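You operate a simulated robot arm through the tools that you are given. There is no shell and no other tool. Be economical: measure what you need, move in short steps, check, and stop when the job is done.

You are at the controls of a simulated two-armed robot. One attempt, no reset.

JOB
Pick up the teal cone from the top of the white stand with one hand, pass it to the other hand and put it on the end of the long table beside head one. Set down upright: teal cone.

It is judged by the outcome, as a careful person would: the job done as asked, and still so three seconds after it is handed in. It fails if anything else is knocked over, pushed out of place, dropped, spilled or broken.

ROBOT AND FRAMES
Two 7-joint arms with three-finger grippers on one trunk, on a base that drives. Base frame: it is fixed to the floor where the robot stands at the start and does not move with it; the origin is under the middle of the robot, x ahead of it, y to its left, z up; the surface under the hand at the start is at about z = 760. Readings come in mm, degrees, newtons and seconds.
The left shoulder is at the start at [57, 154, 947], the right one opposite. With the tool pointing down near the work surface each hand reaches from about 220 to 640 mm from the robot's upright axis, wherever it stands, measured 20 degrees to its own side. Places, roughly: end of the long table beside head one [-2000, 2800, 800]; teal cone (7x6x13 cm) [700, 0, 800]. Payload 2.69 kg a hand.
The tool frame of a hand sits at the grasp point between the pads (the TCP): z along the fingers, y along the line on which they close. The tips reach 29 mm beyond it. The gripper opens to 120 mm. The gripper's body begins 78 mm behind the TCP.
Orientation is that of the tool frame in the base frame, as a unit quaternion [x, y, z, w]. With the fingers straight down and closing along the base's y, the tool's x points along the base's -x, its y along +y and its z along -z.

CONTROLS
- The arms move only by the tool step_arm. It takes "left_series", "right_series" or both (then of equal length, played together; a hand with none holds still); each is a list that holds one entry, the list of rows, each a list of 6 numbers: the shift along the base's x, y, z in units of 40 mm (1.0 is 40 mm), then the turn, a rotation vector about the base's x, y, z in units of 4 degrees (1.0 is 4 degrees). In form: [[[x, y, z, wx, wy, wz], ...]]. A call has 1 to 20 rows; each row shifts and turns the commanded pose from where the row before left it. "left_jaw" and "right_jaw" are, for a hand that has rows, the gripper command, from -1 (shut) to 1 (fully open), values between in proportion, set as the call begins (left out, the last holds). A call with a number of a shift or a turn outside -1 to 1 is refused whole. Each row takes 0.2 s and may step no farther than 50 mm and 8.6 degrees from the row before; otherwise, or with a gripper value out of range, the whole call is refused. A pose out of reach is approached as far as the arm can. The call stops where the force on the tool passes 40 N (or 10 N more than at its start, if that is more) or the arm is blocked; 0.2 s more then pass. The fingers move at their own pace and stop on an object; they squeeze with about 23 N. The grip force told is the motor's: it shows also when the fingers shut on nothing. Time passes only in rows, and 0.2 s behind the last, so rows that do not move let the fingers close. It gives the time, the measured TCP pose, the force on the tool (base axes), the opening and the grip force at its end, in the units of the frame above (readings bear some noise), with the torque about the TCP (base axes, N m) and any sound that the robot's microphone picked up.
- Cameras (640 x 400 px; columns grow to the right, rows downward): "scene" is now at [184.3, 0.3, 1114.1]; the picture's right is [-0.03, -1.00, 0.00], its down [-0.17, 0.00, -0.99] and it looks along [0.99, -0.03, -0.17] (base axes); focal length 276 px, centre (320, 200). "left" rides on the left gripper at [63, 0, -104] in its tool frame; the picture's right is [-0.01, 1.00, 0.00], its down [-0.83, 0.00, -0.56] and it looks along [-0.56, 0.00, 0.83] (tool axes); focal length 275 px, centre (320, 200). "right" rides on the right gripper at [63, 0, -104] in its tool frame; the picture's right is [0.00, 1.00, 0.00], its down [-0.83, 0.00, -0.56] and it looks along [-0.56, 0.00, 0.83] (tool axes); focal length 275 px, centre (320, 200). There is no depth. A picture from a camera that has moved, and an enlarged one, comes with that camera's place and axes in the base frame and with its lens. The place of the scene camera against the robot may be out by one fixed shift of up to 25 mm in any direction.
- grab_frame(camera): a new picture of that camera. No time passes.
- lift_body(by): slides the trunk up (or, below 0, down) by that many mm; the arms and the scene camera ride with it, the base frame stays. It gives what a move gives, with no picture.
- drive_base(legs): drives the robot by 1 to 6 legs, each [ahead, left, turn to the left] in mm, mm and degrees, along the robot's own axes; the way and the turn of a leg run together, so that a leg with both is an arc; at most 1500 mm and 180 degrees a leg. The arms and the cameras ride along, it lands a little off, and it stops where it bumps. It gives what a move gives.
- head_to(pan, tilt): turns the head with the scene camera to pan (to the left, within 80 degrees either way) and tilt (down, from -29 to 69), counted from straight ahead of the robot. It gives what a move gives.
- inspect(camera, box): a new picture of the part [left, top, right, bottom] of that camera's present view, enlarged. No time passes.
- job_done(): hands the job in; it is judged then, once.

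Go step by step. Nothing tells you exact positions but the pictures and the camera data: compare them with the known pose of the tool, close in by small moves and look again before you grip or let go. The budget is 120 turns and 88 pictures, counting those below and the enlarged ones. Unless the task says otherwise, let go and move clear before handing in.

The tools are called after "Call:" as name(argument=value, ...) on one line, values as JSON. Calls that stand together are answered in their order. step_arm: Moves the arms, as the interface text tells. Its arguments: {"type":"object","properties":{"left_series":{"type":"array","items":{"type":"array","items":{"type":"array","items":{"type":"number"}}}},"left_jaw":{"type":"number"},"right_series":{"type":"array","items":{"type":"array","items":{"type":"array","items":{"type":"number"}}}},"right_jaw":{"type":"number"}},"required":[]} The other tools are called the same way: lift_body (by) slides the trunk up or down; drive_base (legs) drives the base; head_to (pan, tilt) turns the head that bears the scene camera; grab_frame (camera) takes a picture; inspect (camera, box) takes an enlarged picture of a part of a camera's view; job_done () hands the job in.

At the start:

```text
time: 0.0
left_ee_pos: [387.2, 124.0, 1054.3]
left_orientation: [-0.001, 1.0, 0.0, 0.0]
left_wrist_force: [-0.1, 0.3, -0.6]
left_torque: [0.0, -0.01, 0.02]
left_width: 120.3
left_gripper_force: 0.1
right_ee_pos: [381.0, -139.5, 1067.7]
right_orientation: [0.0, 1.0, 0.001, 0.003]
right_wrist_force: [0.4, -0.2, -1.0]
right_torque: [0.06, 0.01, 0.02]
right_width: 120.0
right_gripper_force: 0.1
trunk travel left (down, up): [-319.0, 119.0]
robot x, y, heading: [0.8, -0.9, -0.1]
head pan, tilt: [-1.6, 9.7]
```

scene: 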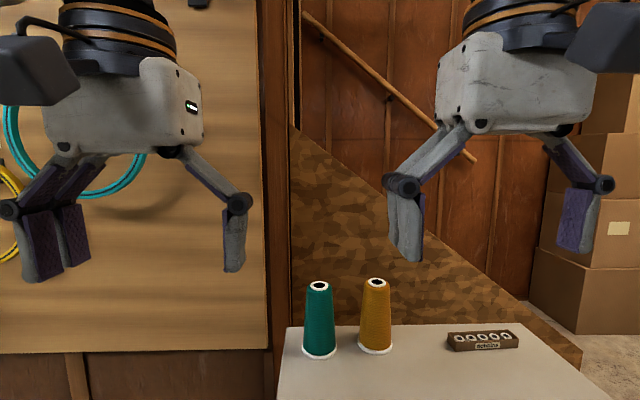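
right: 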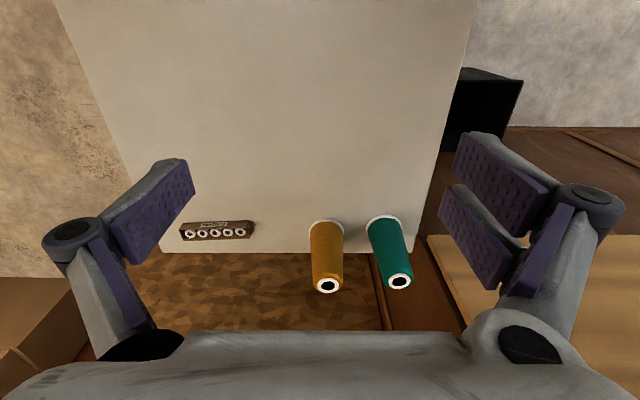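
left: 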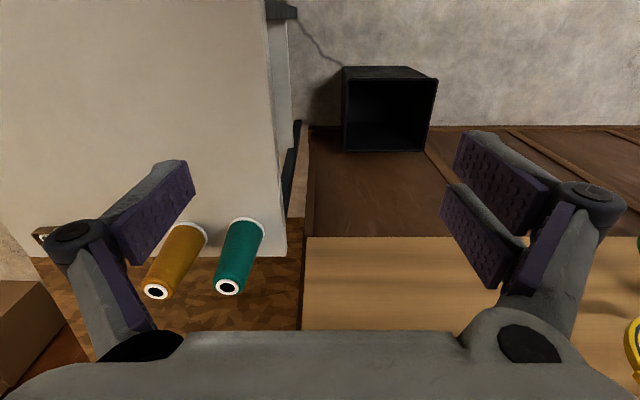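

The teal cone stands at about (650, -14) on the stand, with its base near z = 760, and the yellow cone is about 110 mm to its right. I'll take the cone low with the left hand, tilted forward, so the right hand can later grip its top from above. First I'll move to a pre-grasp pose and shift the right hand clear.

Call:
step_arm(left_series=[[[0.338, -0.265, -0.342, 0, -1, 0], [0.338, -0.265, -0.342, 0, -1, 0], [0.338, -0.265, -0.342, 0, -1, 0], [0.338, -0.265, -0.342, 0, -1, 0], [0.338, -0.265, -0.342, 0, -1, 0], [0.338, -0.265, -0.342, 0, -1, 0], [0.338, -0.265, -0.342, 0, -1, 0], [0.338, -0.265, -0.342, 0, -1, 0], [0.338, -0.265, -0.342, 0, -1, 0], [0.338, -0.265, -0.342, 0, -1, 0], [0.338, -0.265, -0.342, 0, -1, 0], [0.338, -0.265, -0.342, 0, -1, 0], [0.338, -0.265, -0.342, 0, -1, 0]]], right_series=[[[0, -0.3, 0, 0, 0, 0], [0, -0.3, 0, 0, 0, 0], [0, -0.3, 0, 0, 0, 0], [0, -0.3, 0, 0, 0, 0], [0, -0.3, 0, 0, 0, 0], [0, -0.3, 0, 0, 0, 0], [0, -0.3, 0, 0, 0, 0], [0, -0.3, 0, 0, 0, 0], [0, -0.3, 0, 0, 0, 0], [0, -0.3, 0, 0, 0, 0], [0, -0.3, 0, 0, 0, 0], [0, -0.3, 0, 0, 0, 0], [0, -0.3, 0, 0, 0, 0]]], left_jaw=0.33)

Call:
grab_frame(camera="left")

Call:
grab_frame(camera="scene")

```text
time: 2.8
left_ee_pos: [562.3, -15.1, 875.1]
left_orientation: [0.0, 0.899, -0.001, 0.438]
left_wrist_force: [0.1, 0.1, 0.6]
left_torque: [-0.04, 0.02, 0.01]
left_width: 80.0
left_gripper_force: 0.1
right_ee_pos: [396.0, -275.9, 1018.8]
right_orientation: [0.0, 1.0, 0.002, 0.002]
right_wrist_force: [1.0, 0.6, 0.6]
right_torque: [0.01, -0.02, -0.02]
right_width: 120.0
right_gripper_force: 0.1
right hand out of reach, approached as far as the arm can: row 2, 3, 4, 5, 6, 7, 8, 9, 10, 11, 12, 13
trunk travel left (down, up): [-319.0, 119.0]
robot x, y, heading: [2.1, 0.6, -0.1]
head pan, tilt: [-1.6, 9.7]
```

```text
84 pictures are left
camera left: at [440.7, -12.2, 889.8], right [0.0, 1.0, 0.0], down [0.07, 0.0, 1.0], along [1.0, 0.0, -0.07], focal length 275 px, centre (320, 200)
```

left: 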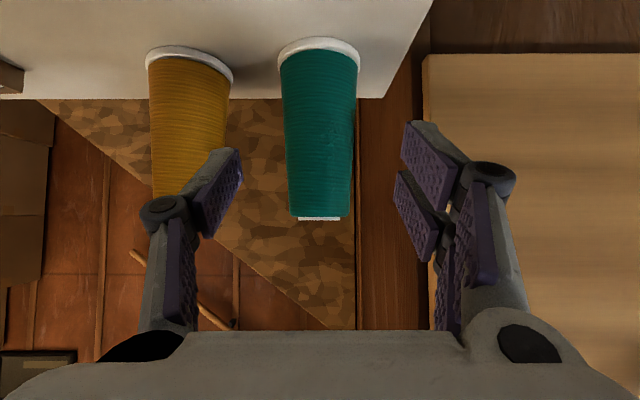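

```text
83 pictures are left
camera scene: at [184.4, 0.0, 1114.1], right [-0.03, -1.0, 0.0], down [-0.17, 0.0, -0.99], along [0.99, -0.03, -0.17], focal length 276 px, centre (320, 200)
```

scene: 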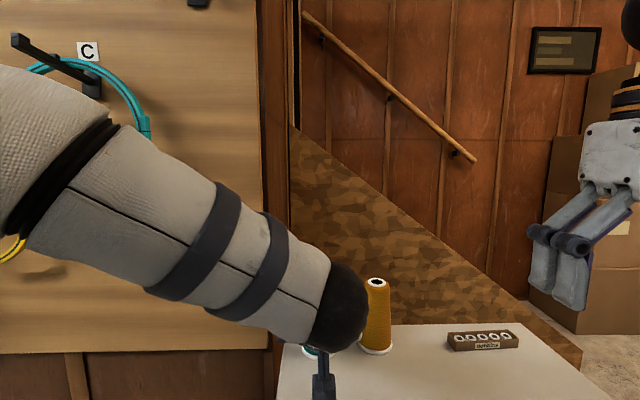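

The top of the cone is at z ≈ 888, its base is near 758, and its axis is at about (655, -13). The fingers straddle it evenly, so I'll advance along the tool axis.

Call:
step_arm(left_series=[[[0.39, 0.02, -0.29, 0, 0, 0], [0.39, 0.02, -0.29, 0, 0, 0], [0.39, 0, -0.29, 0, 0, 0], [0.39, 0, -0.29, 0, 0, 0], [0.39, 0, -0.29, 0, 0, 0], [0.39, 0, -0.29, 0, 0, 0]]])

Call:
grab_frame(camera="left")

Call:
grab_frame(camera="right")

```text
time: 4.2
left_ee_pos: [654.5, -10.4, 806.6]
left_orientation: [0.0, 0.898, 0.0, 0.439]
left_wrist_force: [0.0, -0.3, 1.6]
left_torque: [-0.03, -0.01, 0.0]
left_width: 79.9
left_gripper_force: 0.1
right_ee_pos: [395.5, -276.6, 1019.2]
right_orientation: [0.001, 1.0, 0.001, 0.001]
right_wrist_force: [-1.0, 1.4, -0.7]
right_torque: [0.03, 0.01, 0.0]
right_width: 120.0
right_gripper_force: 0.1
trunk travel left (down, up): [-319.0, 119.0]
robot x, y, heading: [1.9, 0.2, -0.1]
head pan, tilt: [-1.6, 9.7]
```

```text
82 pictures are left
camera left: at [534.9, -10.0, 821.2], right [0.0, 1.0, 0.0], down [0.07, 0.0, 1.0], along [1.0, 0.0, -0.07], focal length 275 px, centre (320, 200)
```

left: 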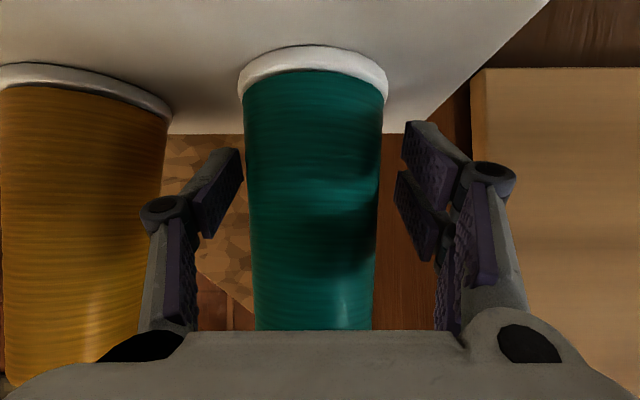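

```text
81 pictures are left
camera right: at [332.5, -276.7, 1123.3], right [0.0, 1.0, 0.0], down [0.83, 0.0, 0.56], along [0.56, 0.01, -0.83], focal length 275 px, centre (320, 200)
```

right: 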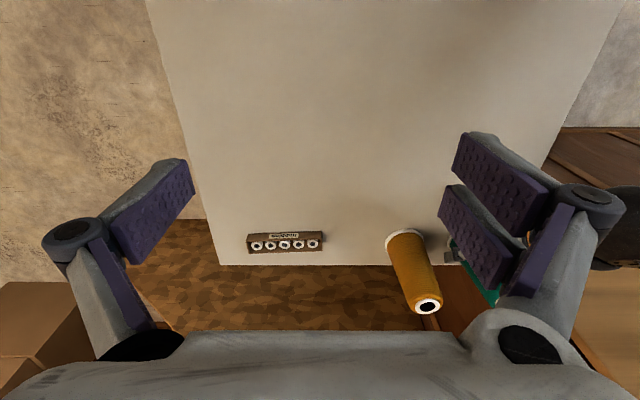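

The cone sits between the pads, about 2 mm to the right of centre. I'll correct that and close.

Call:
step_arm(left_series=[[[0.1, -0.06, 0, 0, 0, 0], [0, 0, 0, 0, 0, 0]]])

Call:
step_arm(left_series=[[[0, 0, 0, 0, 0, 0], [0, 0, 0, 0, 0, 0], [0, 0, 0, 0, 0, 0], [0, 0, 0, 0, 0, 0]]], left_jaw=-1)

Call:
grab_frame(camera="left")

```text
time: 4.8
left_ee_pos: [659.7, -15.2, 806.1]
left_orientation: [-0.001, 0.898, 0.0, 0.439]
left_wrist_force: [0.5, -0.1, -0.3]
left_torque: [-0.02, 0.0, 0.01]
left_width: 80.0
left_gripper_force: 0.0
right_ee_pos: [395.4, -276.2, 1020.7]
right_orientation: [0.001, 1.0, 0.002, 0.002]
right_wrist_force: [0.5, -0.7, 0.3]
right_torque: [-0.01, -0.01, 0.0]
right_width: 120.0
right_gripper_force: 0.0
trunk travel left (down, up): [-319.0, 119.0]
robot x, y, heading: [-3.8, 0.4, 0.1]
head pan, tilt: [-1.6, 9.7]
```

```text
time: 5.8
left_ee_pos: [660.2, -13.6, 806.5]
left_orientation: [-0.001, 0.898, 0.0, 0.439]
left_wrist_force: [-1.0, -0.8, 0.1]
left_torque: [0.05, 0.02, 0.02]
left_width: 62.5
left_gripper_force: 23.4
right_ee_pos: [396.0, -275.9, 1020.3]
right_orientation: [0.0, 1.0, 0.002, 0.002]
right_wrist_force: [0.1, 0.6, -0.3]
right_torque: [0.0, -0.01, 0.01]
right_width: 120.0
right_gripper_force: 0.1
trunk travel left (down, up): [-319.0, 119.0]
robot x, y, heading: [3.4, -1.0, -0.1]
head pan, tilt: [-1.6, 9.7]
```

```text
80 pictures are left
camera left: at [538.5, -12.4, 820.9], right [0.0, 1.0, 0.0], down [0.07, 0.0, 1.0], along [1.0, 0.0, -0.07], focal length 275 px, centre (320, 200)
```

left: 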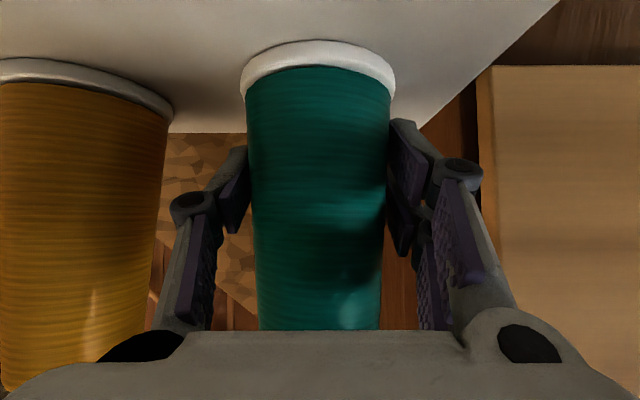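

The grip holds at 62.5 mm with 23 N. I'll lift straight up and look.

Call:
step_arm(left_series=[[[0, 0, 0.3, 0, 0, 0], [0, 0, 0.6, 0, 0, 0], [0, 0, 0.8, 0, 0, 0], [0, 0, 0.8, 0, 0, 0], [0, 0, 0.8, 0, 0, 0], [0, 0, 0.8, 0, 0, 0]]])

Call:
grab_frame(camera="left")

Call:
grab_frame(camera="scene")

```text
time: 7.2
left_ee_pos: [660.3, -15.2, 968.2]
left_orientation: [0.0, 0.899, 0.0, 0.438]
left_wrist_force: [-0.4, -0.1, -2.0]
left_torque: [0.02, 0.03, -0.02]
left_width: 62.5
left_gripper_force: 22.8
right_ee_pos: [395.3, -275.2, 1020.5]
right_orientation: [0.0, 1.0, 0.002, 0.002]
right_wrist_force: [-0.4, 0.0, -0.2]
right_torque: [0.02, 0.01, 0.01]
right_width: 119.8
right_gripper_force: 0.0
trunk travel left (down, up): [-319.0, 119.0]
robot x, y, heading: [-2.4, -0.1, 0.1]
head pan, tilt: [-1.6, 9.7]
```

```text
79 pictures are left
camera left: at [539.9, -13.3, 984.6], right [0.0, 1.0, 0.0], down [0.07, 0.0, 1.0], along [1.0, 0.0, -0.07], focal length 275 px, centre (320, 200)
```

left: 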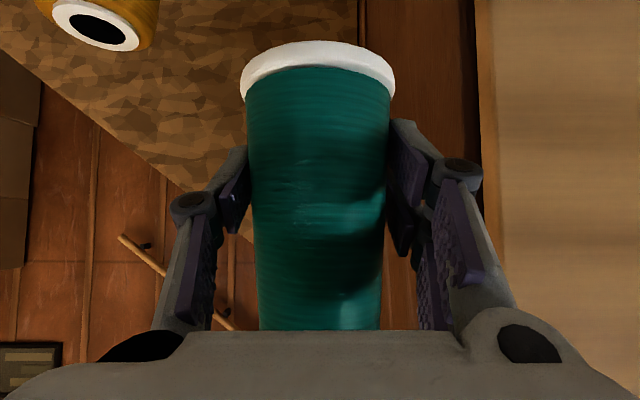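

```text
78 pictures are left
camera scene: at [184.3, 0.4, 1114.1], right [-0.03, -1.0, 0.0], down [-0.17, 0.0, -0.99], along [0.99, -0.03, -0.17], focal length 276 px, centre (320, 200)
```

scene: 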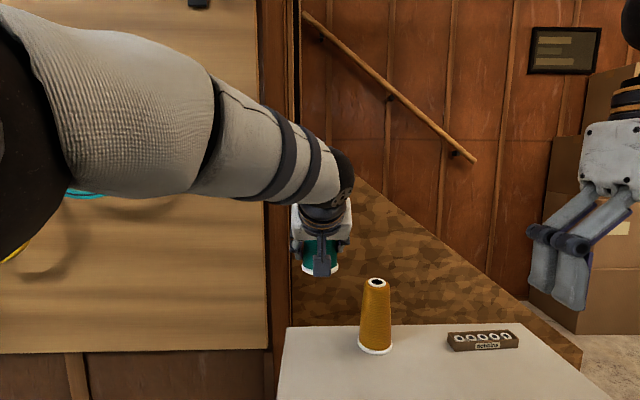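

The cone is held upright and clear of the stand. I'll bring it back to a hand-over spot in front of the trunk, yawing the left hand 30° so its body stays out of the right hand's way.

Call:
step_arm(left_series=[[[-0.594, 0.0625, -0.197, 0, 0, -0.9375], [-0.594, 0.0625, -0.197, 0, 0, -0.9375], [-0.594, 0.0625, -0.197, 0, 0, -0.9375], [-0.594, 0.0625, -0.197, 0, 0, -0.9375], [-0.594, 0.0625, -0.197, 0, 0, -0.9375], [-0.594, 0.0625, -0.197, 0, 0, -0.9375], [-0.594, 0.0625, -0.197, 0, 0, -0.9375], [-0.594, 0.0625, -0.197, 0, 0, -0.9375]]])

Call:
head_to(pan=0, tilt=30)

Call:
grab_frame(camera="scene")

Call:
grab_frame(camera="right")

```text
time: 9.0
left_ee_pos: [469.5, 4.5, 906.2]
left_orientation: [0.232, 0.867, -0.115, 0.425]
left_wrist_force: [0.1, -0.3, -0.6]
left_torque: [-0.03, -0.01, -0.03]
left_width: 0.0
left_gripper_force: 22.6
right_ee_pos: [396.2, -276.5, 1019.8]
right_orientation: [0.0, 1.0, 0.002, 0.002]
right_wrist_force: [0.8, -0.4, 0.9]
right_torque: [0.01, 0.03, -0.02]
right_width: 120.0
right_gripper_force: 0.1
trunk travel left (down, up): [-319.0, 119.0]
robot x, y, heading: [2.6, 1.8, 0.1]
head pan, tilt: [-1.6, 9.7]
```

```text
time: 9.8
left_ee_pos: [469.1, 6.4, 906.4]
left_orientation: [0.231, 0.868, -0.114, 0.425]
left_wrist_force: [-0.3, 0.2, 0.3]
left_torque: [0.0, 0.0, -0.02]
left_width: 0.1
left_gripper_force: 22.9
right_ee_pos: [396.3, -276.4, 1020.2]
right_orientation: [0.0, 1.0, 0.002, 0.001]
right_wrist_force: [-0.3, -0.1, 0.2]
right_torque: [-0.02, 0.01, 0.03]
right_width: 120.2
right_gripper_force: 0.1
trunk travel left (down, up): [-319.0, 119.0]
robot x, y, heading: [-2.0, -0.8, 0.0]
head pan, tilt: [0.0, 30.0]
```

```text
77 pictures are left
camera scene: at [181.9, 2.9, 1081.4], right [0.0, -1.0, 0.0], down [-0.5, 0.0, -0.87], along [0.87, 0.0, -0.5], focal length 276 px, centre (320, 200)
```

scene: 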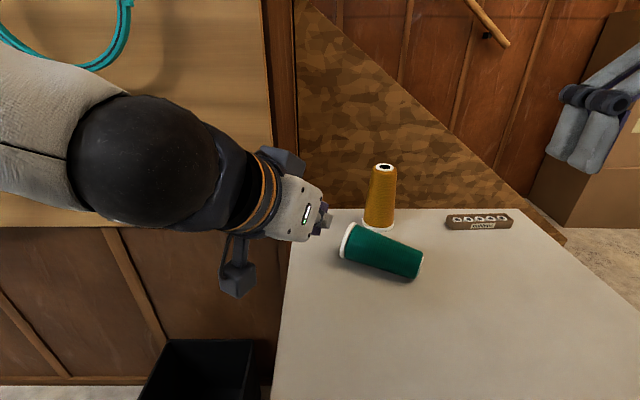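

```text
76 pictures are left
camera right: at [332.2, -276.7, 1123.4], right [0.0, 1.0, 0.0], down [0.83, 0.0, 0.56], along [0.56, 0.01, -0.83], focal length 275 px, centre (320, 200)
```

right: 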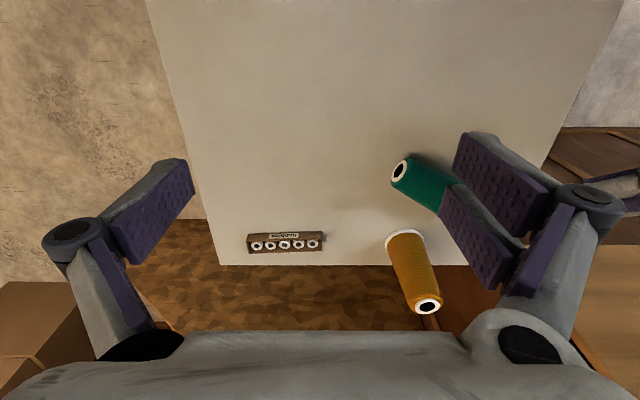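

The cone slipped out of the off-centre grip during the move. It is now lying on the stand near (525, -95), and nothing else has moved. I'll raise the left hand, turn it to point down with the fingers closing along x, and view the cone from above for a proper re-grasp.

Call:
step_arm(left_series=[[[0, 0, 0.8, 0, 0, 0], [0, 0, 0.8, 0, 0, 0], [0, 0, 0.75, 0, 0, 0], [0.1, 0, 0, 0, 0, -1], [0.1, 0, 0, 0, 0, -1], [0.1, 0, 0, 0, 0, -1], [0.1, 0, 0, 0, 0, -1], [0.1, 0, 0, 0, 0, -1], [0.1, 0, 0, 0, 0, -1], [0.1, 0, 0, 0, 0, -1], [0.1, 0, 0, 0, 0, -1], [0.1, 0, 0, 0, 0, -1], [0.1, 0, 0, 0, 0, -1], [0.1, 0, 0, 0, 0, -1], [0.1, 0, 0, 0, 0, -1], [0.1, 0, 0, 0, 0, -1], [0, 0, 0, 0, 0, -1], [0, 0, 0, 0, 0, -1]]], left_jaw=0.6)

Call:
step_arm(left_series=[[[0, 0, 0, 1, 0, 0], [0, 0, 0, 1, 0, 0], [0, 0, 0, 1, 0, 0], [0, 0, 0, 1, 0, 0], [0, 0, 0, 1, 0, 0], [0, 0, 0, 1, 0, 0], [0, 0, 0, 1, 0, 0], [0, 0, 0, 1, 0, 0], [0, 0, 0, 1, 0, 0], [0, 0, 0, 1, 0, 0], [0, 0, 0, 1, 0, 0], [0, 0, 0, 1, 0, 0], [0, 0, 0, 1, 0, 0]]])

Call:
grab_frame(camera="left")

Call:
grab_frame(camera="scene")

```text
time: 13.6
left_ee_pos: [521.1, 5.2, 1000.9]
left_orientation: [0.636, 0.635, -0.311, 0.31]
left_wrist_force: [0.0, 0.1, -1.1]
left_torque: [0.0, 0.02, 0.0]
left_width: 96.1
left_gripper_force: 0.0
right_ee_pos: [396.0, -276.6, 1019.8]
right_orientation: [0.0, 1.0, 0.002, 0.002]
right_wrist_force: [0.0, 0.2, -0.4]
right_torque: [-0.03, -0.02, -0.01]
right_width: 120.1
right_gripper_force: 0.0
trunk travel left (down, up): [-319.0, 119.0]
robot x, y, heading: [-2.1, 1.7, 0.1]
head pan, tilt: [0.0, 30.0]
```

```text
time: 16.4
left_ee_pos: [492.7, 6.9, 996.2]
left_orientation: [0.706, 0.708, 0.001, -0.001]
left_wrist_force: [0.3, 0.2, 0.0]
left_torque: [0.01, 0.01, -0.01]
left_width: 96.0
left_gripper_force: 0.1
left hand out of reach, approached as far as the arm can: row 11, 12, 13
right_ee_pos: [395.9, -275.3, 1020.8]
right_orientation: [0.001, 1.0, 0.002, 0.003]
right_wrist_force: [-0.3, 0.0, -0.9]
right_torque: [-0.02, -0.04, -0.01]
right_width: 120.2
right_gripper_force: 0.0
trunk travel left (down, up): [-319.0, 119.0]
robot x, y, heading: [3.7, 0.3, -0.1]
head pan, tilt: [0.0, 30.0]
```

```text
75 pictures are left
camera left: at [493.4, 70.4, 1099.8], right [1.0, 0.0, 0.0], down [0.0, -0.83, 0.56], along [0.0, -0.56, -0.83], focal length 275 px, centre (320, 200)
```

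left: 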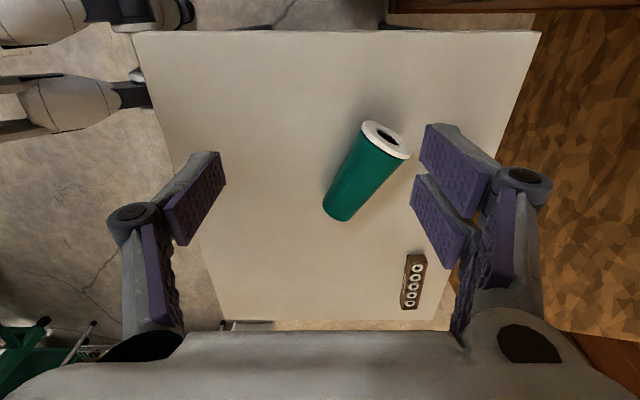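

```text
74 pictures are left
camera scene: at [181.4, 3.1, 1081.4], right [0.0, -1.0, 0.0], down [-0.5, 0.0, -0.87], along [0.87, 0.0, -0.5], focal length 276 px, centre (320, 200)
```

scene: 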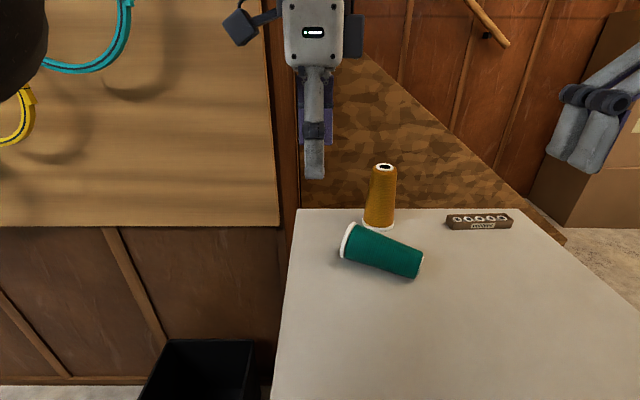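

The cone lies with its base at about (570, -50) and its tip at about (515, -165), and its axis is turned 25° from -y. That's a stretch for the left hand, so I'll drive 130 mm to the right and then yaw the hand to match the axis.

Call:
drive_base(legs=[[0, -130, 0]])

Call:
grab_frame(camera="left")

```text
time: 18.1
left_ee_pos: [494.6, -126.3, 995.2]
left_orientation: [0.706, 0.708, -0.001, 0.001]
left_wrist_force: [-1.1, -0.1, 0.7]
left_torque: [0.01, 0.0, 0.02]
left_width: 95.9
left_gripper_force: 0.1
right_ee_pos: [397.0, -409.3, 1019.6]
right_orientation: [-0.001, 1.0, 0.001, 0.002]
right_wrist_force: [0.5, -1.5, -0.2]
right_torque: [0.03, 0.0, -0.01]
right_width: 119.9
right_gripper_force: 0.1
trunk travel left (down, up): [-319.0, 119.0]
robot x, y, heading: [0.1, -131.8, 0.0]
head pan, tilt: [0.0, 30.0]
```

```text
73 pictures are left
camera left: at [494.0, -62.3, 1099.5], right [1.0, 0.0, 0.0], down [0.0, -0.83, 0.56], along [0.0, -0.56, -0.83], focal length 275 px, centre (320, 200)
```

left: 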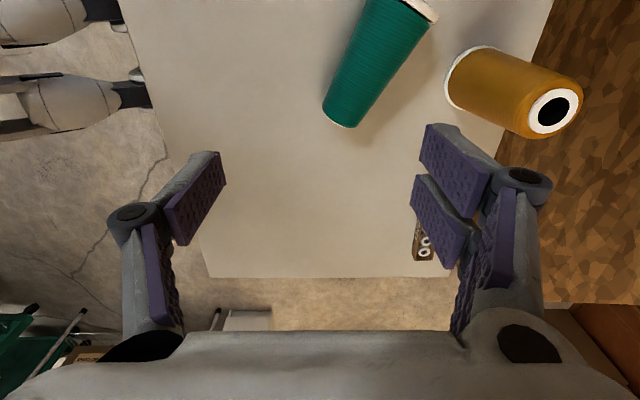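

The yellow cone is at (674, -125) and teal runs from (574, -51) to (520, -167). I'll yaw the hand -25° and move down to a hover over the grasp spot.

Call:
step_arm(left_series=[[[0.13, 0.11, -0.34, 0, 0, -0.89], [0.13, 0.11, -0.34, 0, 0, -0.89], [0.13, 0.11, -0.34, 0, 0, -0.89], [0.13, 0.11, -0.34, 0, 0, -0.89], [0.13, 0.11, -0.34, 0, 0, -0.89], [0.13, 0.11, -0.34, 0, 0, -0.89], [0.13, 0.11, -0.34, 0, 0, -0.89]]], left_jaw=0.33)

Call:
grab_frame(camera="left")

```text
time: 19.7
left_ee_pos: [530.1, -96.9, 899.0]
left_orientation: [0.842, 0.539, -0.001, 0.001]
left_wrist_force: [0.7, -0.1, 0.4]
left_torque: [-0.03, -0.01, 0.0]
left_width: 79.7
left_gripper_force: 0.0
right_ee_pos: [396.0, -409.0, 1020.3]
right_orientation: [-0.001, 1.0, 0.002, 0.002]
right_wrist_force: [-0.1, 0.3, -0.6]
right_torque: [0.01, -0.01, 0.03]
right_width: 119.9
right_gripper_force: 0.0
trunk travel left (down, up): [-319.0, 119.0]
robot x, y, heading: [1.3, -125.2, 0.3]
head pan, tilt: [0.0, 30.0]
```

```text
72 pictures are left
camera left: at [556.9, -37.7, 1003.2], right [0.91, -0.42, 0.0], down [-0.35, -0.75, 0.56], along [-0.24, -0.5, -0.83], focal length 275 px, centre (320, 200)
```

left: 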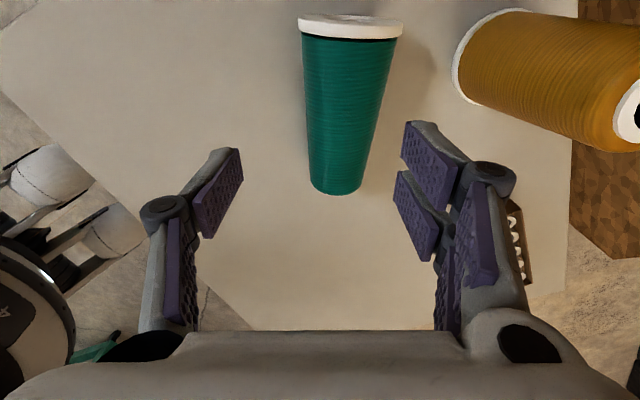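

I'm aligned with the cone axis and need to move about 17 mm sideways. I'll shift, descend most of the way and check.

Call:
step_arm(left_series=[[[0.41, -0.1, 0, 0, 0, 0], [0, 0, -0.5, 0, 0, 0], [0, 0, -0.5, 0, 0, 0], [0, 0, -0.5, 0, 0, 0], [0, 0, -0.4, 0, 0, 0]]])

Call:
grab_frame(camera="left")

Call:
inspect(camera="scene", box=[240, 100, 480, 300])

```text
time: 20.9
left_ee_pos: [548.5, -100.1, 823.5]
left_orientation: [0.842, 0.539, -0.001, 0.001]
left_wrist_force: [0.9, -0.8, 0.9]
left_torque: [0.04, -0.01, -0.01]
left_width: 79.9
left_gripper_force: 0.1
right_ee_pos: [397.4, -408.6, 1020.0]
right_orientation: [-0.001, 1.0, 0.002, 0.001]
right_wrist_force: [-1.1, 1.1, 0.3]
right_torque: [0.0, -0.01, -0.01]
right_width: 120.0
right_gripper_force: 0.0
trunk travel left (down, up): [-319.0, 119.0]
robot x, y, heading: [-4.8, -131.1, 0.1]
head pan, tilt: [0.0, 30.0]
```

```text
71 pictures are left
camera left: at [574.2, -41.4, 928.7], right [0.91, -0.42, 0.0], down [-0.35, -0.75, 0.56], along [-0.24, -0.5, -0.83], focal length 275 px, centre (320, 200)
```

left: 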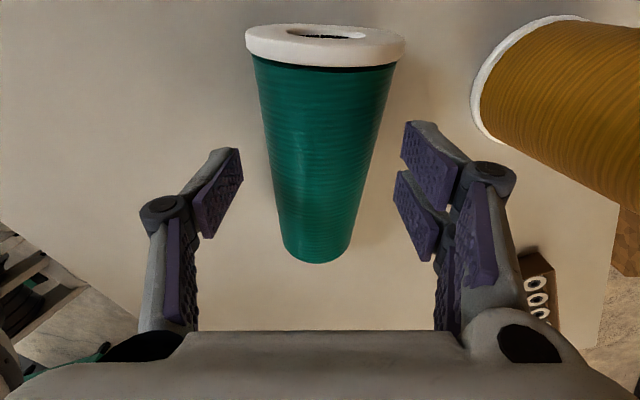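

```text
2.00 times, centred on (360, 200) of scene
camera zoom: at [182.1, -130.0, 1081.3], right [0.0, -1.0, 0.0], down [-0.5, 0.0, -0.87], along [0.87, 0.0, -0.5], focal length 553 px, centre (240, 200)
```

zoom: 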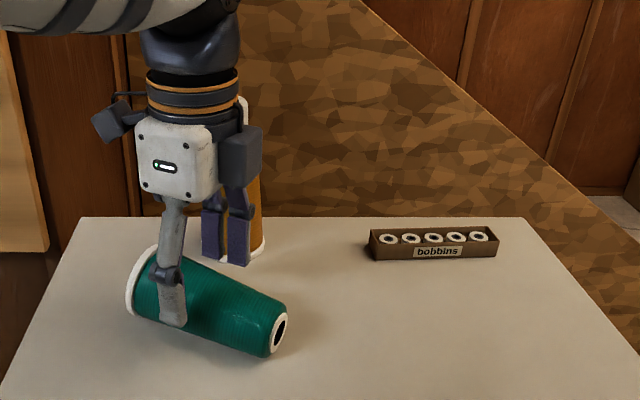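

The cone is centred between the fingers. I'll go down to z ≈ 797 and close.

Call:
step_arm(left_series=[[[0, 0, -0.35, 0, 0, 0], [0, 0, -0.32, 0, 0, 0], [0, 0, 0, 0, 0, 0]]])

Call:
step_arm(left_series=[[[0, 0, 0, 0, 0, 0], [0, 0, 0, 0, 0, 0], [0, 0, 0, 0, 0, 0], [0, 0, 0, 0, 0, 0]]], left_jaw=-1)

Call:
grab_frame(camera="left")

```text
time: 21.7
left_ee_pos: [547.1, -99.1, 797.7]
left_orientation: [0.842, 0.54, -0.001, 0.001]
left_wrist_force: [0.0, -0.1, -0.2]
left_torque: [-0.01, -0.01, 0.01]
left_width: 79.6
left_gripper_force: 0.2
right_ee_pos: [396.0, -408.3, 1021.2]
right_orientation: [-0.001, 1.0, 0.002, 0.001]
right_wrist_force: [0.1, 0.1, -0.1]
right_torque: [0.03, -0.02, 0.02]
right_width: 120.1
right_gripper_force: 0.1
trunk travel left (down, up): [-319.0, 119.0]
robot x, y, heading: [-0.8, -133.5, 0.3]
head pan, tilt: [0.0, 30.0]
```

```text
time: 22.7
left_ee_pos: [547.1, -99.7, 799.9]
left_orientation: [0.842, 0.54, 0.0, 0.001]
left_wrist_force: [-0.1, 1.2, 2.9]
left_torque: [0.05, 0.06, -0.12]
left_width: 60.4
left_gripper_force: 22.2
right_ee_pos: [396.5, -409.0, 1020.0]
right_orientation: [-0.001, 1.0, 0.001, 0.003]
right_wrist_force: [-0.9, -0.1, -0.3]
right_torque: [-0.02, 0.0, -0.03]
right_width: 120.0
right_gripper_force: 0.1
trunk travel left (down, up): [-319.0, 119.0]
robot x, y, heading: [-2.0, -132.9, 0.2]
head pan, tilt: [0.0, 30.0]
```

```text
69 pictures are left
camera left: at [573.2, -41.2, 902.5], right [0.91, -0.42, 0.0], down [-0.35, -0.75, 0.56], along [-0.24, -0.5, -0.83], focal length 275 px, centre (320, 200)
```

left: 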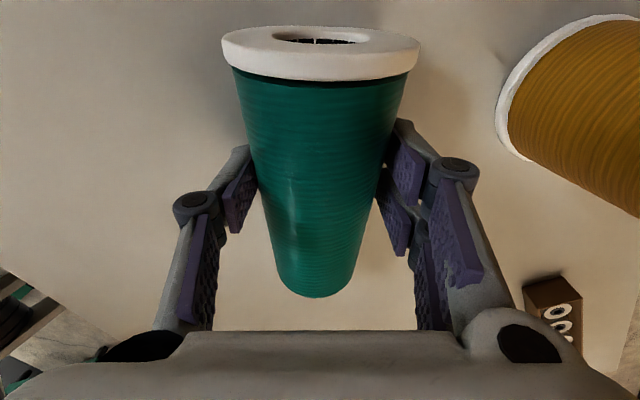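

It's gripped at 60 mm. I'll lift gently and check that it holds.

Call:
step_arm(left_series=[[[0, 0, 0.1, 0, 0, 0], [0, 0, 0.15, 0, 0, 0], [0, 0, 0.2, 0, 0, 0], [0, 0, 0.2, 0, 0, 0], [0, 0, 0.2, 0, 0, 0], [0, 0, 0.2, 0, 0, 0], [0, 0, 0.2, 0, 0, 0], [0, 0, 0, 0, 0, 0]]])

Call:
grab_frame(camera="left")

Call:
inspect(camera="scene", box=[240, 100, 480, 300])

```text
time: 24.5
left_ee_pos: [546.5, -100.4, 847.3]
left_orientation: [0.842, 0.539, -0.001, 0.0]
left_wrist_force: [1.0, -0.3, -1.2]
left_torque: [-0.01, 0.01, 0.02]
left_width: 60.6
left_gripper_force: 23.1
right_ee_pos: [397.0, -408.1, 1019.0]
right_orientation: [-0.001, 1.0, 0.002, 0.002]
right_wrist_force: [0.7, 0.4, 0.8]
right_torque: [0.01, 0.02, -0.04]
right_width: 119.9
right_gripper_force: 0.0
trunk travel left (down, up): [-319.0, 119.0]
robot x, y, heading: [-1.2, -132.7, 0.3]
head pan, tilt: [0.0, 30.0]
```

```text
68 pictures are left
camera left: at [573.8, -41.9, 952.3], right [0.91, -0.42, 0.0], down [-0.35, -0.75, 0.56], along [-0.24, -0.51, -0.83], focal length 275 px, centre (320, 200)
```

left: 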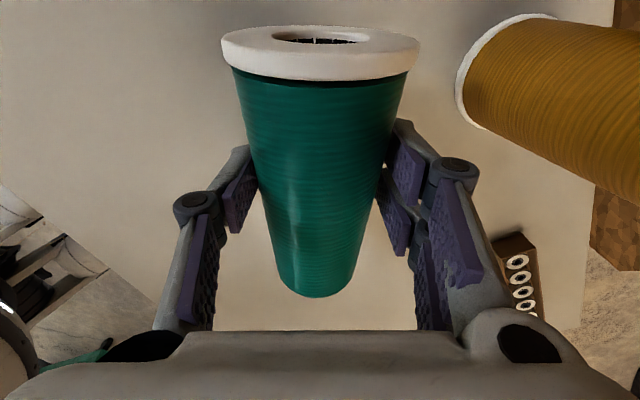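

```text
2.00 times, centred on (360, 200) of scene
camera zoom: at [182.1, -130.0, 1081.3], right [0.0, -1.0, 0.0], down [-0.5, 0.0, -0.87], along [0.87, 0.0, -0.5], focal length 553 px, centre (240, 200)
```

zoom: 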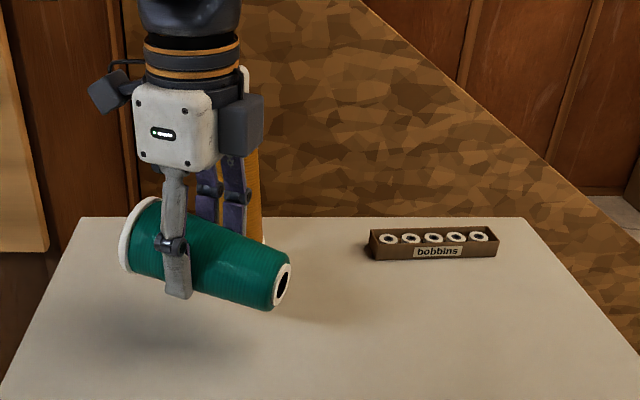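

The cone is held securely. I'll lift it, draw it back and yaw the hand so the left arm can comfortably turn the cone upright.

Call:
step_arm(left_series=[[[-0.1, 0, 0.25, 0, 0, 0], [-0.23, -0.07, 0.25, 0, 0, 1], [-0.23, -0.07, 0.25, 0, 0, 1], [-0.23, -0.07, 0.25, 0, 0, 1], [-0.23, -0.07, 0.25, 0, 0, 1], [-0.23, -0.07, 0.25, 0, 0, 1], [-0.23, -0.07, 0.25, 0, 0, 1], [-0.23, -0.07, 0.25, 0, 0, 1], [-0.23, -0.07, 0.25, 0, 0, 1], [-0.23, -0.07, 0.25, 0, 0, 1], [-0.23, -0.07, 0.25, 0, 0, 1], [-0.2, -0.07, 0, 0, 0, 1], [0, 0, 0, 0, 0, 0]]])

Call:
grab_frame(camera="left")

```text
time: 27.3
left_ee_pos: [444.5, -128.3, 956.0]
left_orientation: [0.579, 0.816, 0.0, 0.001]
left_wrist_force: [-0.1, 0.1, -1.1]
left_torque: [-0.02, 0.01, 0.04]
left_width: 60.5
left_gripper_force: 23.4
right_ee_pos: [396.7, -408.3, 1020.4]
right_orientation: [-0.001, 1.0, 0.002, 0.002]
right_wrist_force: [-0.5, 0.7, 0.4]
right_torque: [0.02, -0.03, 0.02]
right_width: 119.9
right_gripper_force: 0.1
trunk travel left (down, up): [-319.0, 119.0]
robot x, y, heading: [2.5, -130.0, 0.2]
head pan, tilt: [0.0, 30.0]
```

```text
66 pictures are left
camera left: at [422.4, -69.3, 1061.4], right [0.95, 0.33, 0.0], down [0.27, -0.78, 0.56], along [0.18, -0.53, -0.83], focal length 275 px, centre (320, 200)
```

left: 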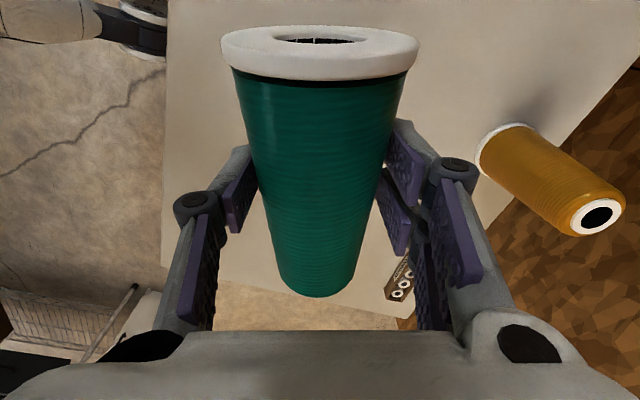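

The grip is unchanged. I'll now rotate about the finger axis to stand the cone up.

Call:
step_arm(left_series=[[[0, 0, 0, -0.944, -0.329, 0], [0, 0, 0, -0.944, -0.329, 0], [0, 0, 0, -0.944, -0.329, 0], [0, 0, 0, -0.944, -0.329, 0], [0, 0, 0, -0.944, -0.329, 0], [0, 0, 0, -0.944, -0.329, 0], [0, 0, 0, -0.944, -0.329, 0], [0, 0, 0, -0.944, -0.329, 0], [0, 0, 0, -0.944, -0.329, 0], [0, 0, 0, -0.944, -0.329, 0], [0, 0, 0, -0.944, -0.329, 0], [0, 0, 0, -0.944, -0.329, 0], [0, 0, 0, -0.944, -0.329, 0], [0, 0, 0, -0.944, -0.329, 0], [0, 0, 0, -0.944, -0.329, 0], [0, 0, 0, -0.944, -0.329, 0], [0, 0, 0, -0.944, -0.329, 0], [0, 0, 0, -0.944, -0.329, 0], [0, 0, 0, -0.944, -0.329, 0], [0, 0, 0, -0.944, -0.329, 0]]])

Call:
grab_frame(camera="left")

Call:
grab_frame(camera="scene")

Call:
grab_frame(camera="right")

```text
time: 31.5
left_ee_pos: [443.1, -129.7, 957.7]
left_orientation: [0.443, 0.624, -0.373, 0.525]
left_wrist_force: [-0.5, 0.1, -1.8]
left_torque: [0.02, -0.01, 0.01]
left_width: 60.3
left_gripper_force: 23.3
right_ee_pos: [396.3, -407.6, 1020.3]
right_orientation: [-0.001, 1.0, 0.002, 0.002]
right_wrist_force: [-0.3, -0.4, 0.6]
right_torque: [0.02, 0.0, 0.0]
right_width: 120.1
right_gripper_force: 0.1
trunk travel left (down, up): [-319.0, 119.0]
robot x, y, heading: [-2.2, -132.5, 0.1]
head pan, tilt: [0.0, 30.0]
```

```text
65 pictures are left
camera left: at [405.5, -21.4, 913.6], right [0.94, 0.33, 0.0], down [-0.14, 0.38, 0.91], along [0.3, -0.86, 0.41], focal length 275 px, centre (320, 200)
```

left: 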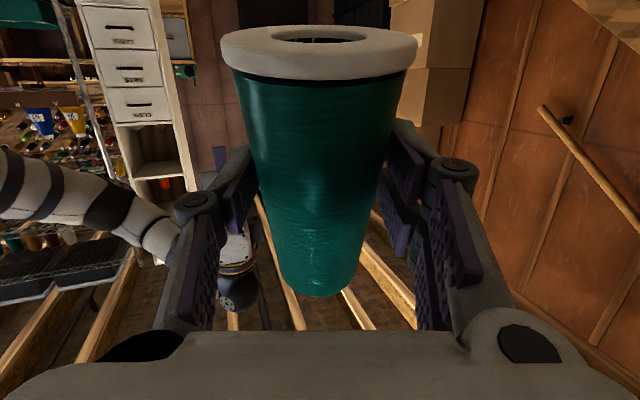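

```text
64 pictures are left
camera scene: at [182.1, -129.8, 1081.3], right [0.0, -1.0, 0.0], down [-0.5, 0.0, -0.87], along [0.87, 0.0, -0.5], focal length 276 px, centre (320, 200)
```

scene: 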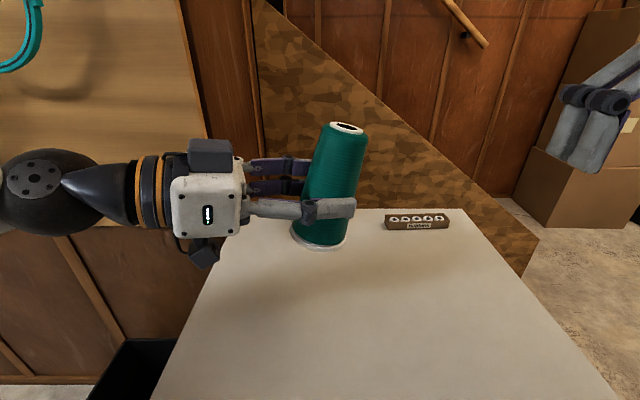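

```text
63 pictures are left
camera right: at [333.1, -409.0, 1123.4], right [-0.01, 1.0, 0.0], down [0.83, 0.0, 0.56], along [0.56, 0.01, -0.83], focal length 275 px, centre (320, 200)
```

right: 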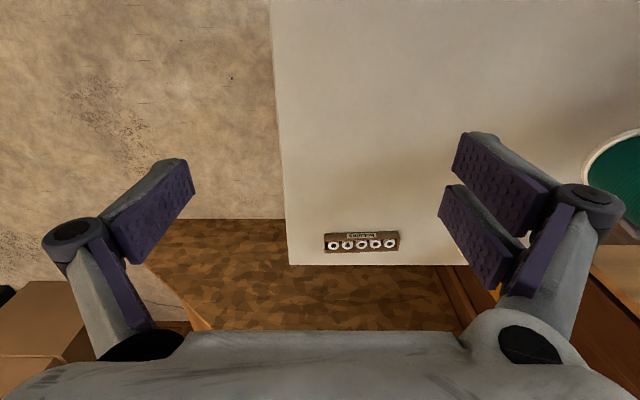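

The cone is nearly upright. I'll make the last 14° of turn and lower the hand a little for the hand-over.

Call:
step_arm(left_series=[[[0, 0, -0.4, -0.944, -0.329, 0], [0, 0, -0.4, -0.944, -0.329, 0], [0, 0, -0.4, -0.944, -0.329, 0], [0, 0, -0.3, -0.472, -0.165, 0], [0, 0, 0, 0, 0, 0]]])

Call:
grab_frame(camera="scene")

Call:
grab_frame(camera="left")

```text
time: 32.7
left_ee_pos: [442.2, -130.1, 894.5]
left_orientation: [0.395, 0.555, -0.424, 0.597]
left_wrist_force: [-0.5, 0.9, -0.9]
left_torque: [0.04, 0.03, -0.02]
left_width: 60.3
left_gripper_force: 22.8
right_ee_pos: [397.0, -409.0, 1020.5]
right_orientation: [-0.001, 1.0, 0.002, 0.001]
right_wrist_force: [-0.1, 0.3, 0.3]
right_torque: [0.01, 0.01, -0.03]
right_width: 120.1
right_gripper_force: 0.1
trunk travel left (down, up): [-319.0, 119.0]
robot x, y, heading: [-1.2, -135.0, 0.3]
head pan, tilt: [0.0, 30.0]
```

```text
62 pictures are left
camera scene: at [182.0, -130.0, 1081.3], right [0.0, -1.0, 0.0], down [-0.5, 0.0, -0.87], along [0.87, 0.0, -0.5], focal length 276 px, centre (320, 200)
```

scene: 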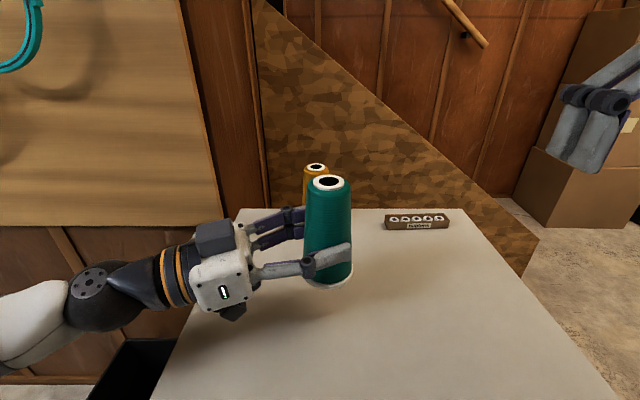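

```text
61 pictures are left
camera left: at [409.9, -33.9, 825.5], right [0.94, 0.33, 0.01], down [-0.21, 0.58, 0.79], along [0.26, -0.75, 0.62], focal length 275 px, centre (320, 200)
```

left: 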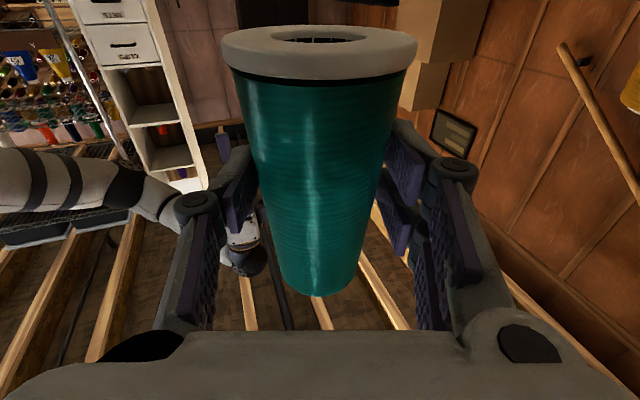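

The cone is upright, with its axis near (444, -133), its base at z ≈ 845 and its top at about 975. I'll bring the right hand over it from above.

Call:
step_arm(right_series=[[[0, 0, 0.5, 0, 0, 0], [0.147, 0.863, 0.0, 0, 0, 0], [0.147, 0.863, 0.0, 0, 0, 0], [0.147, 0.863, 0.0, 0, 0, 0], [0.147, 0.863, 0.0, 0, 0, 0], [0.147, 0.863, 0.0, 0, 0, 0], [0.147, 0.863, 0.0, 0, 0, 0], [0.147, 0.863, 0.0, 0, 0, 0], [0.147, 0.863, 0.0, 0, 0, 0]]], right_jaw=0.13)

Call:
grab_frame(camera="right")

Call:
grab_frame(camera="scene")

```text
time: 34.7
left_ee_pos: [442.7, -129.2, 895.4]
left_orientation: [0.394, 0.554, -0.425, 0.597]
left_wrist_force: [0.8, 0.4, -1.9]
left_torque: [0.03, 0.02, -0.01]
left_width: 59.7
left_gripper_force: 23.1
right_ee_pos: [446.8, -126.5, 1026.9]
right_orientation: [0.0, 1.0, 0.002, 0.004]
right_wrist_force: [0.1, 0.3, 0.5]
right_torque: [-0.03, -0.04, -0.03]
right_width: 67.9
right_gripper_force: 0.0
right hand out of reach, approached as far as the arm can: row 1
trunk travel left (down, up): [-319.0, 119.0]
robot x, y, heading: [1.0, -133.6, 0.2]
head pan, tilt: [0.0, 30.0]
```

```text
60 pictures are left
camera right: at [383.8, -128.1, 1129.6], right [-0.01, 1.0, 0.0], down [0.83, 0.0, 0.56], along [0.56, 0.01, -0.83], focal length 275 px, centre (320, 200)
```

right: 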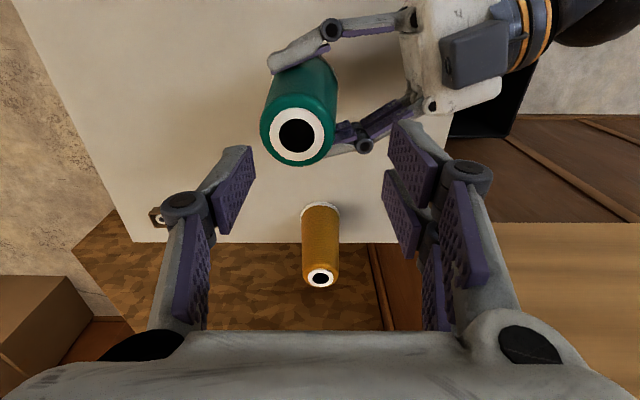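

```text
59 pictures are left
camera scene: at [182.1, -129.5, 1081.3], right [0.0, -1.0, 0.0], down [-0.5, 0.0, -0.87], along [0.87, 0.0, -0.5], focal length 276 px, centre (320, 200)
```

scene: 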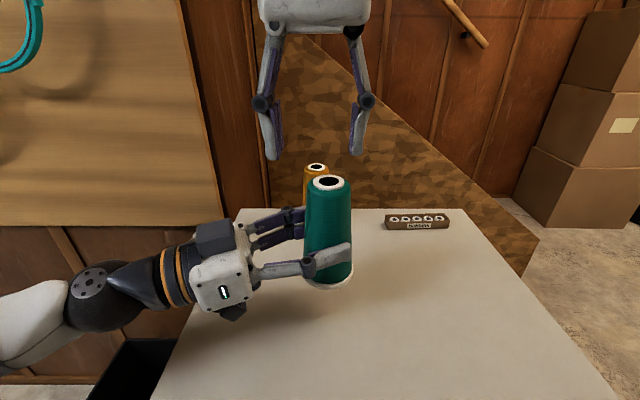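

The right hand is above the cone, whose top reads about (442, -140). I'll zoom in on the scene view to check that it is upright before gripping.

Call:
inspect(camera="scene", box=[260, 150, 420, 310])

```text
2.50 times, centred on (340, 230) of scene
camera zoom: at [182.1, -129.5, 1081.3], right [0.0, -1.0, 0.0], down [-0.5, 0.0, -0.87], along [0.87, 0.0, -0.5], focal length 691 px, centre (270, 125)
```

zoom: 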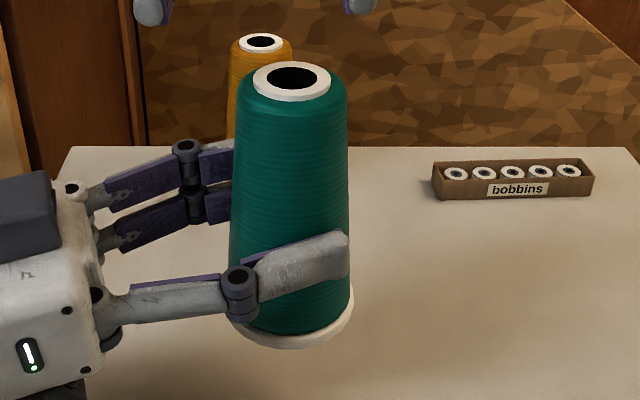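

The cone is upright to within about 1°, with its axis at about (443, -140). I'll shift the right hand over it and come down on the top.

Call:
step_arm(right_series=[[[-0.1, -0.31, 0, 0, 0, 0], [0, 0, 0, 0, 0, 0], [0, 0, -0.46, 0, 0, 0], [0, 0, -0.46, 0, 0, 0], [0, 0, -0.46, 0, 0, 0], [0, 0, -0.46, 0, 0, 0], [0, 0, 0, 0, 0, 0]]])

Call:
grab_frame(camera="right")

Call:
inspect(camera="scene", box=[260, 150, 420, 310])

```text
time: 36.3
left_ee_pos: [442.3, -129.2, 895.1]
left_orientation: [0.394, 0.555, -0.424, 0.597]
left_wrist_force: [-0.1, 0.6, -1.9]
left_torque: [0.03, 0.01, 0.0]
left_width: 59.9
left_gripper_force: 22.8
right_ee_pos: [446.7, -139.6, 953.1]
right_orientation: [0.0, 1.0, 0.003, 0.002]
right_wrist_force: [0.6, -0.4, -1.3]
right_torque: [0.02, 0.03, 0.0]
right_width: 67.8
right_gripper_force: 0.2
trunk travel left (down, up): [-319.0, 119.0]
robot x, y, heading: [0.0, -133.4, 0.2]
head pan, tilt: [0.0, 30.0]
```

```text
57 pictures are left
camera right: at [382.2, -138.7, 1056.2], right [-0.01, 1.0, 0.0], down [0.83, 0.0, 0.56], along [0.56, 0.01, -0.83], focal length 275 px, centre (320, 200)
```

right: 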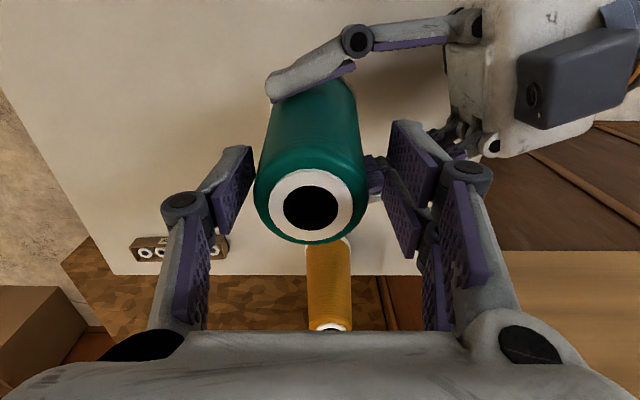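

```text
2.50 times, centred on (340, 230) of scene
camera zoom: at [182.0, -130.0, 1081.3], right [0.0, -1.0, 0.0], down [-0.5, 0.0, -0.87], along [0.87, 0.0, -0.5], focal length 691 px, centre (270, 125)
```

zoom: 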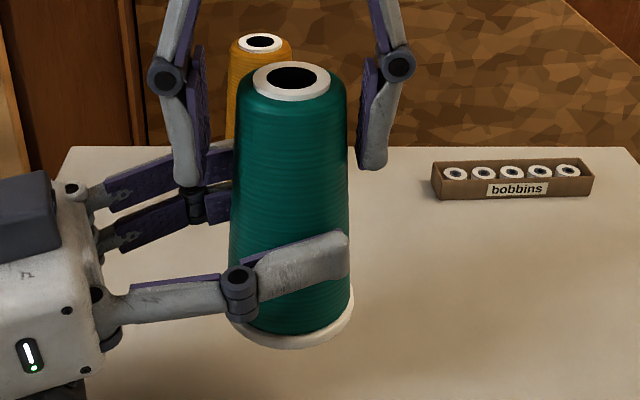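

The fingers straddle the top of the cone and are well above the left fingers. I'll close the right hand.

Call:
step_arm(right_series=[[[-0.05, -0.03, -0.03, 0, 0, 0], [0, 0, 0, 0, 0, 0], [0, 0, 0, 0, 0, 0], [0, 0, 0, 0, 0, 0], [0, 0, 0, 0, 0, 0]]], right_jaw=-1)

Call:
grab_frame(camera="right")

```text
time: 37.5
left_ee_pos: [442.1, -129.6, 895.1]
left_orientation: [0.394, 0.555, -0.424, 0.597]
left_wrist_force: [-8.3, 11.4, -14.3]
left_torque: [0.32, -0.08, -0.11]
left_width: 59.9
left_gripper_force: 22.7
right_ee_pos: [444.2, -138.8, 953.0]
right_orientation: [-0.001, 1.0, 0.002, 0.003]
right_wrist_force: [8.0, -11.6, 12.8]
right_torque: [-0.83, -0.32, 0.04]
right_width: 52.7
right_gripper_force: 22.8
trunk travel left (down, up): [-319.0, 119.0]
robot x, y, heading: [-0.7, -129.8, 0.1]
head pan, tilt: [0.0, 30.0]
```

```text
55 pictures are left
camera right: at [380.3, -139.6, 1055.6], right [-0.01, 1.0, 0.0], down [0.83, 0.0, 0.56], along [0.56, 0.01, -0.83], focal length 275 px, centre (320, 200)
```

right: 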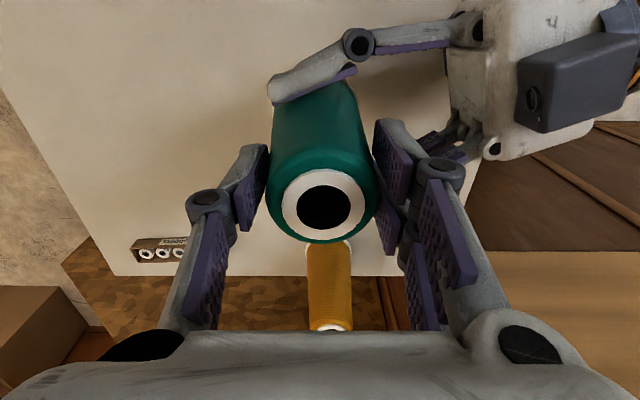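

The right hand grips at 52.7 mm, with some strain between the hands. I'll ease the right hand toward the force, then open the left.

Call:
step_arm(right_series=[[[0.02, -0.06, 0.04, 0, 0, 0], [0, 0, 0, 0, 0, 0]]])

```text
time: 38.1
left_ee_pos: [441.9, -130.3, 896.7]
left_orientation: [0.395, 0.554, -0.425, 0.597]
left_wrist_force: [-2.0, -10.5, -6.0]
left_torque: [0.17, -0.04, -0.04]
left_width: 59.6
left_gripper_force: 22.7
right_ee_pos: [443.5, -139.1, 954.5]
right_orientation: [-0.003, 1.0, 0.005, 0.0]
right_wrist_force: [2.3, 9.5, 4.7]
right_torque: [0.5, -0.03, 0.0]
right_width: 52.3
right_gripper_force: 23.3
trunk travel left (down, up): [-319.0, 119.0]
robot x, y, heading: [1.1, -131.4, 0.3]
head pan, tilt: [0.0, 30.0]
```

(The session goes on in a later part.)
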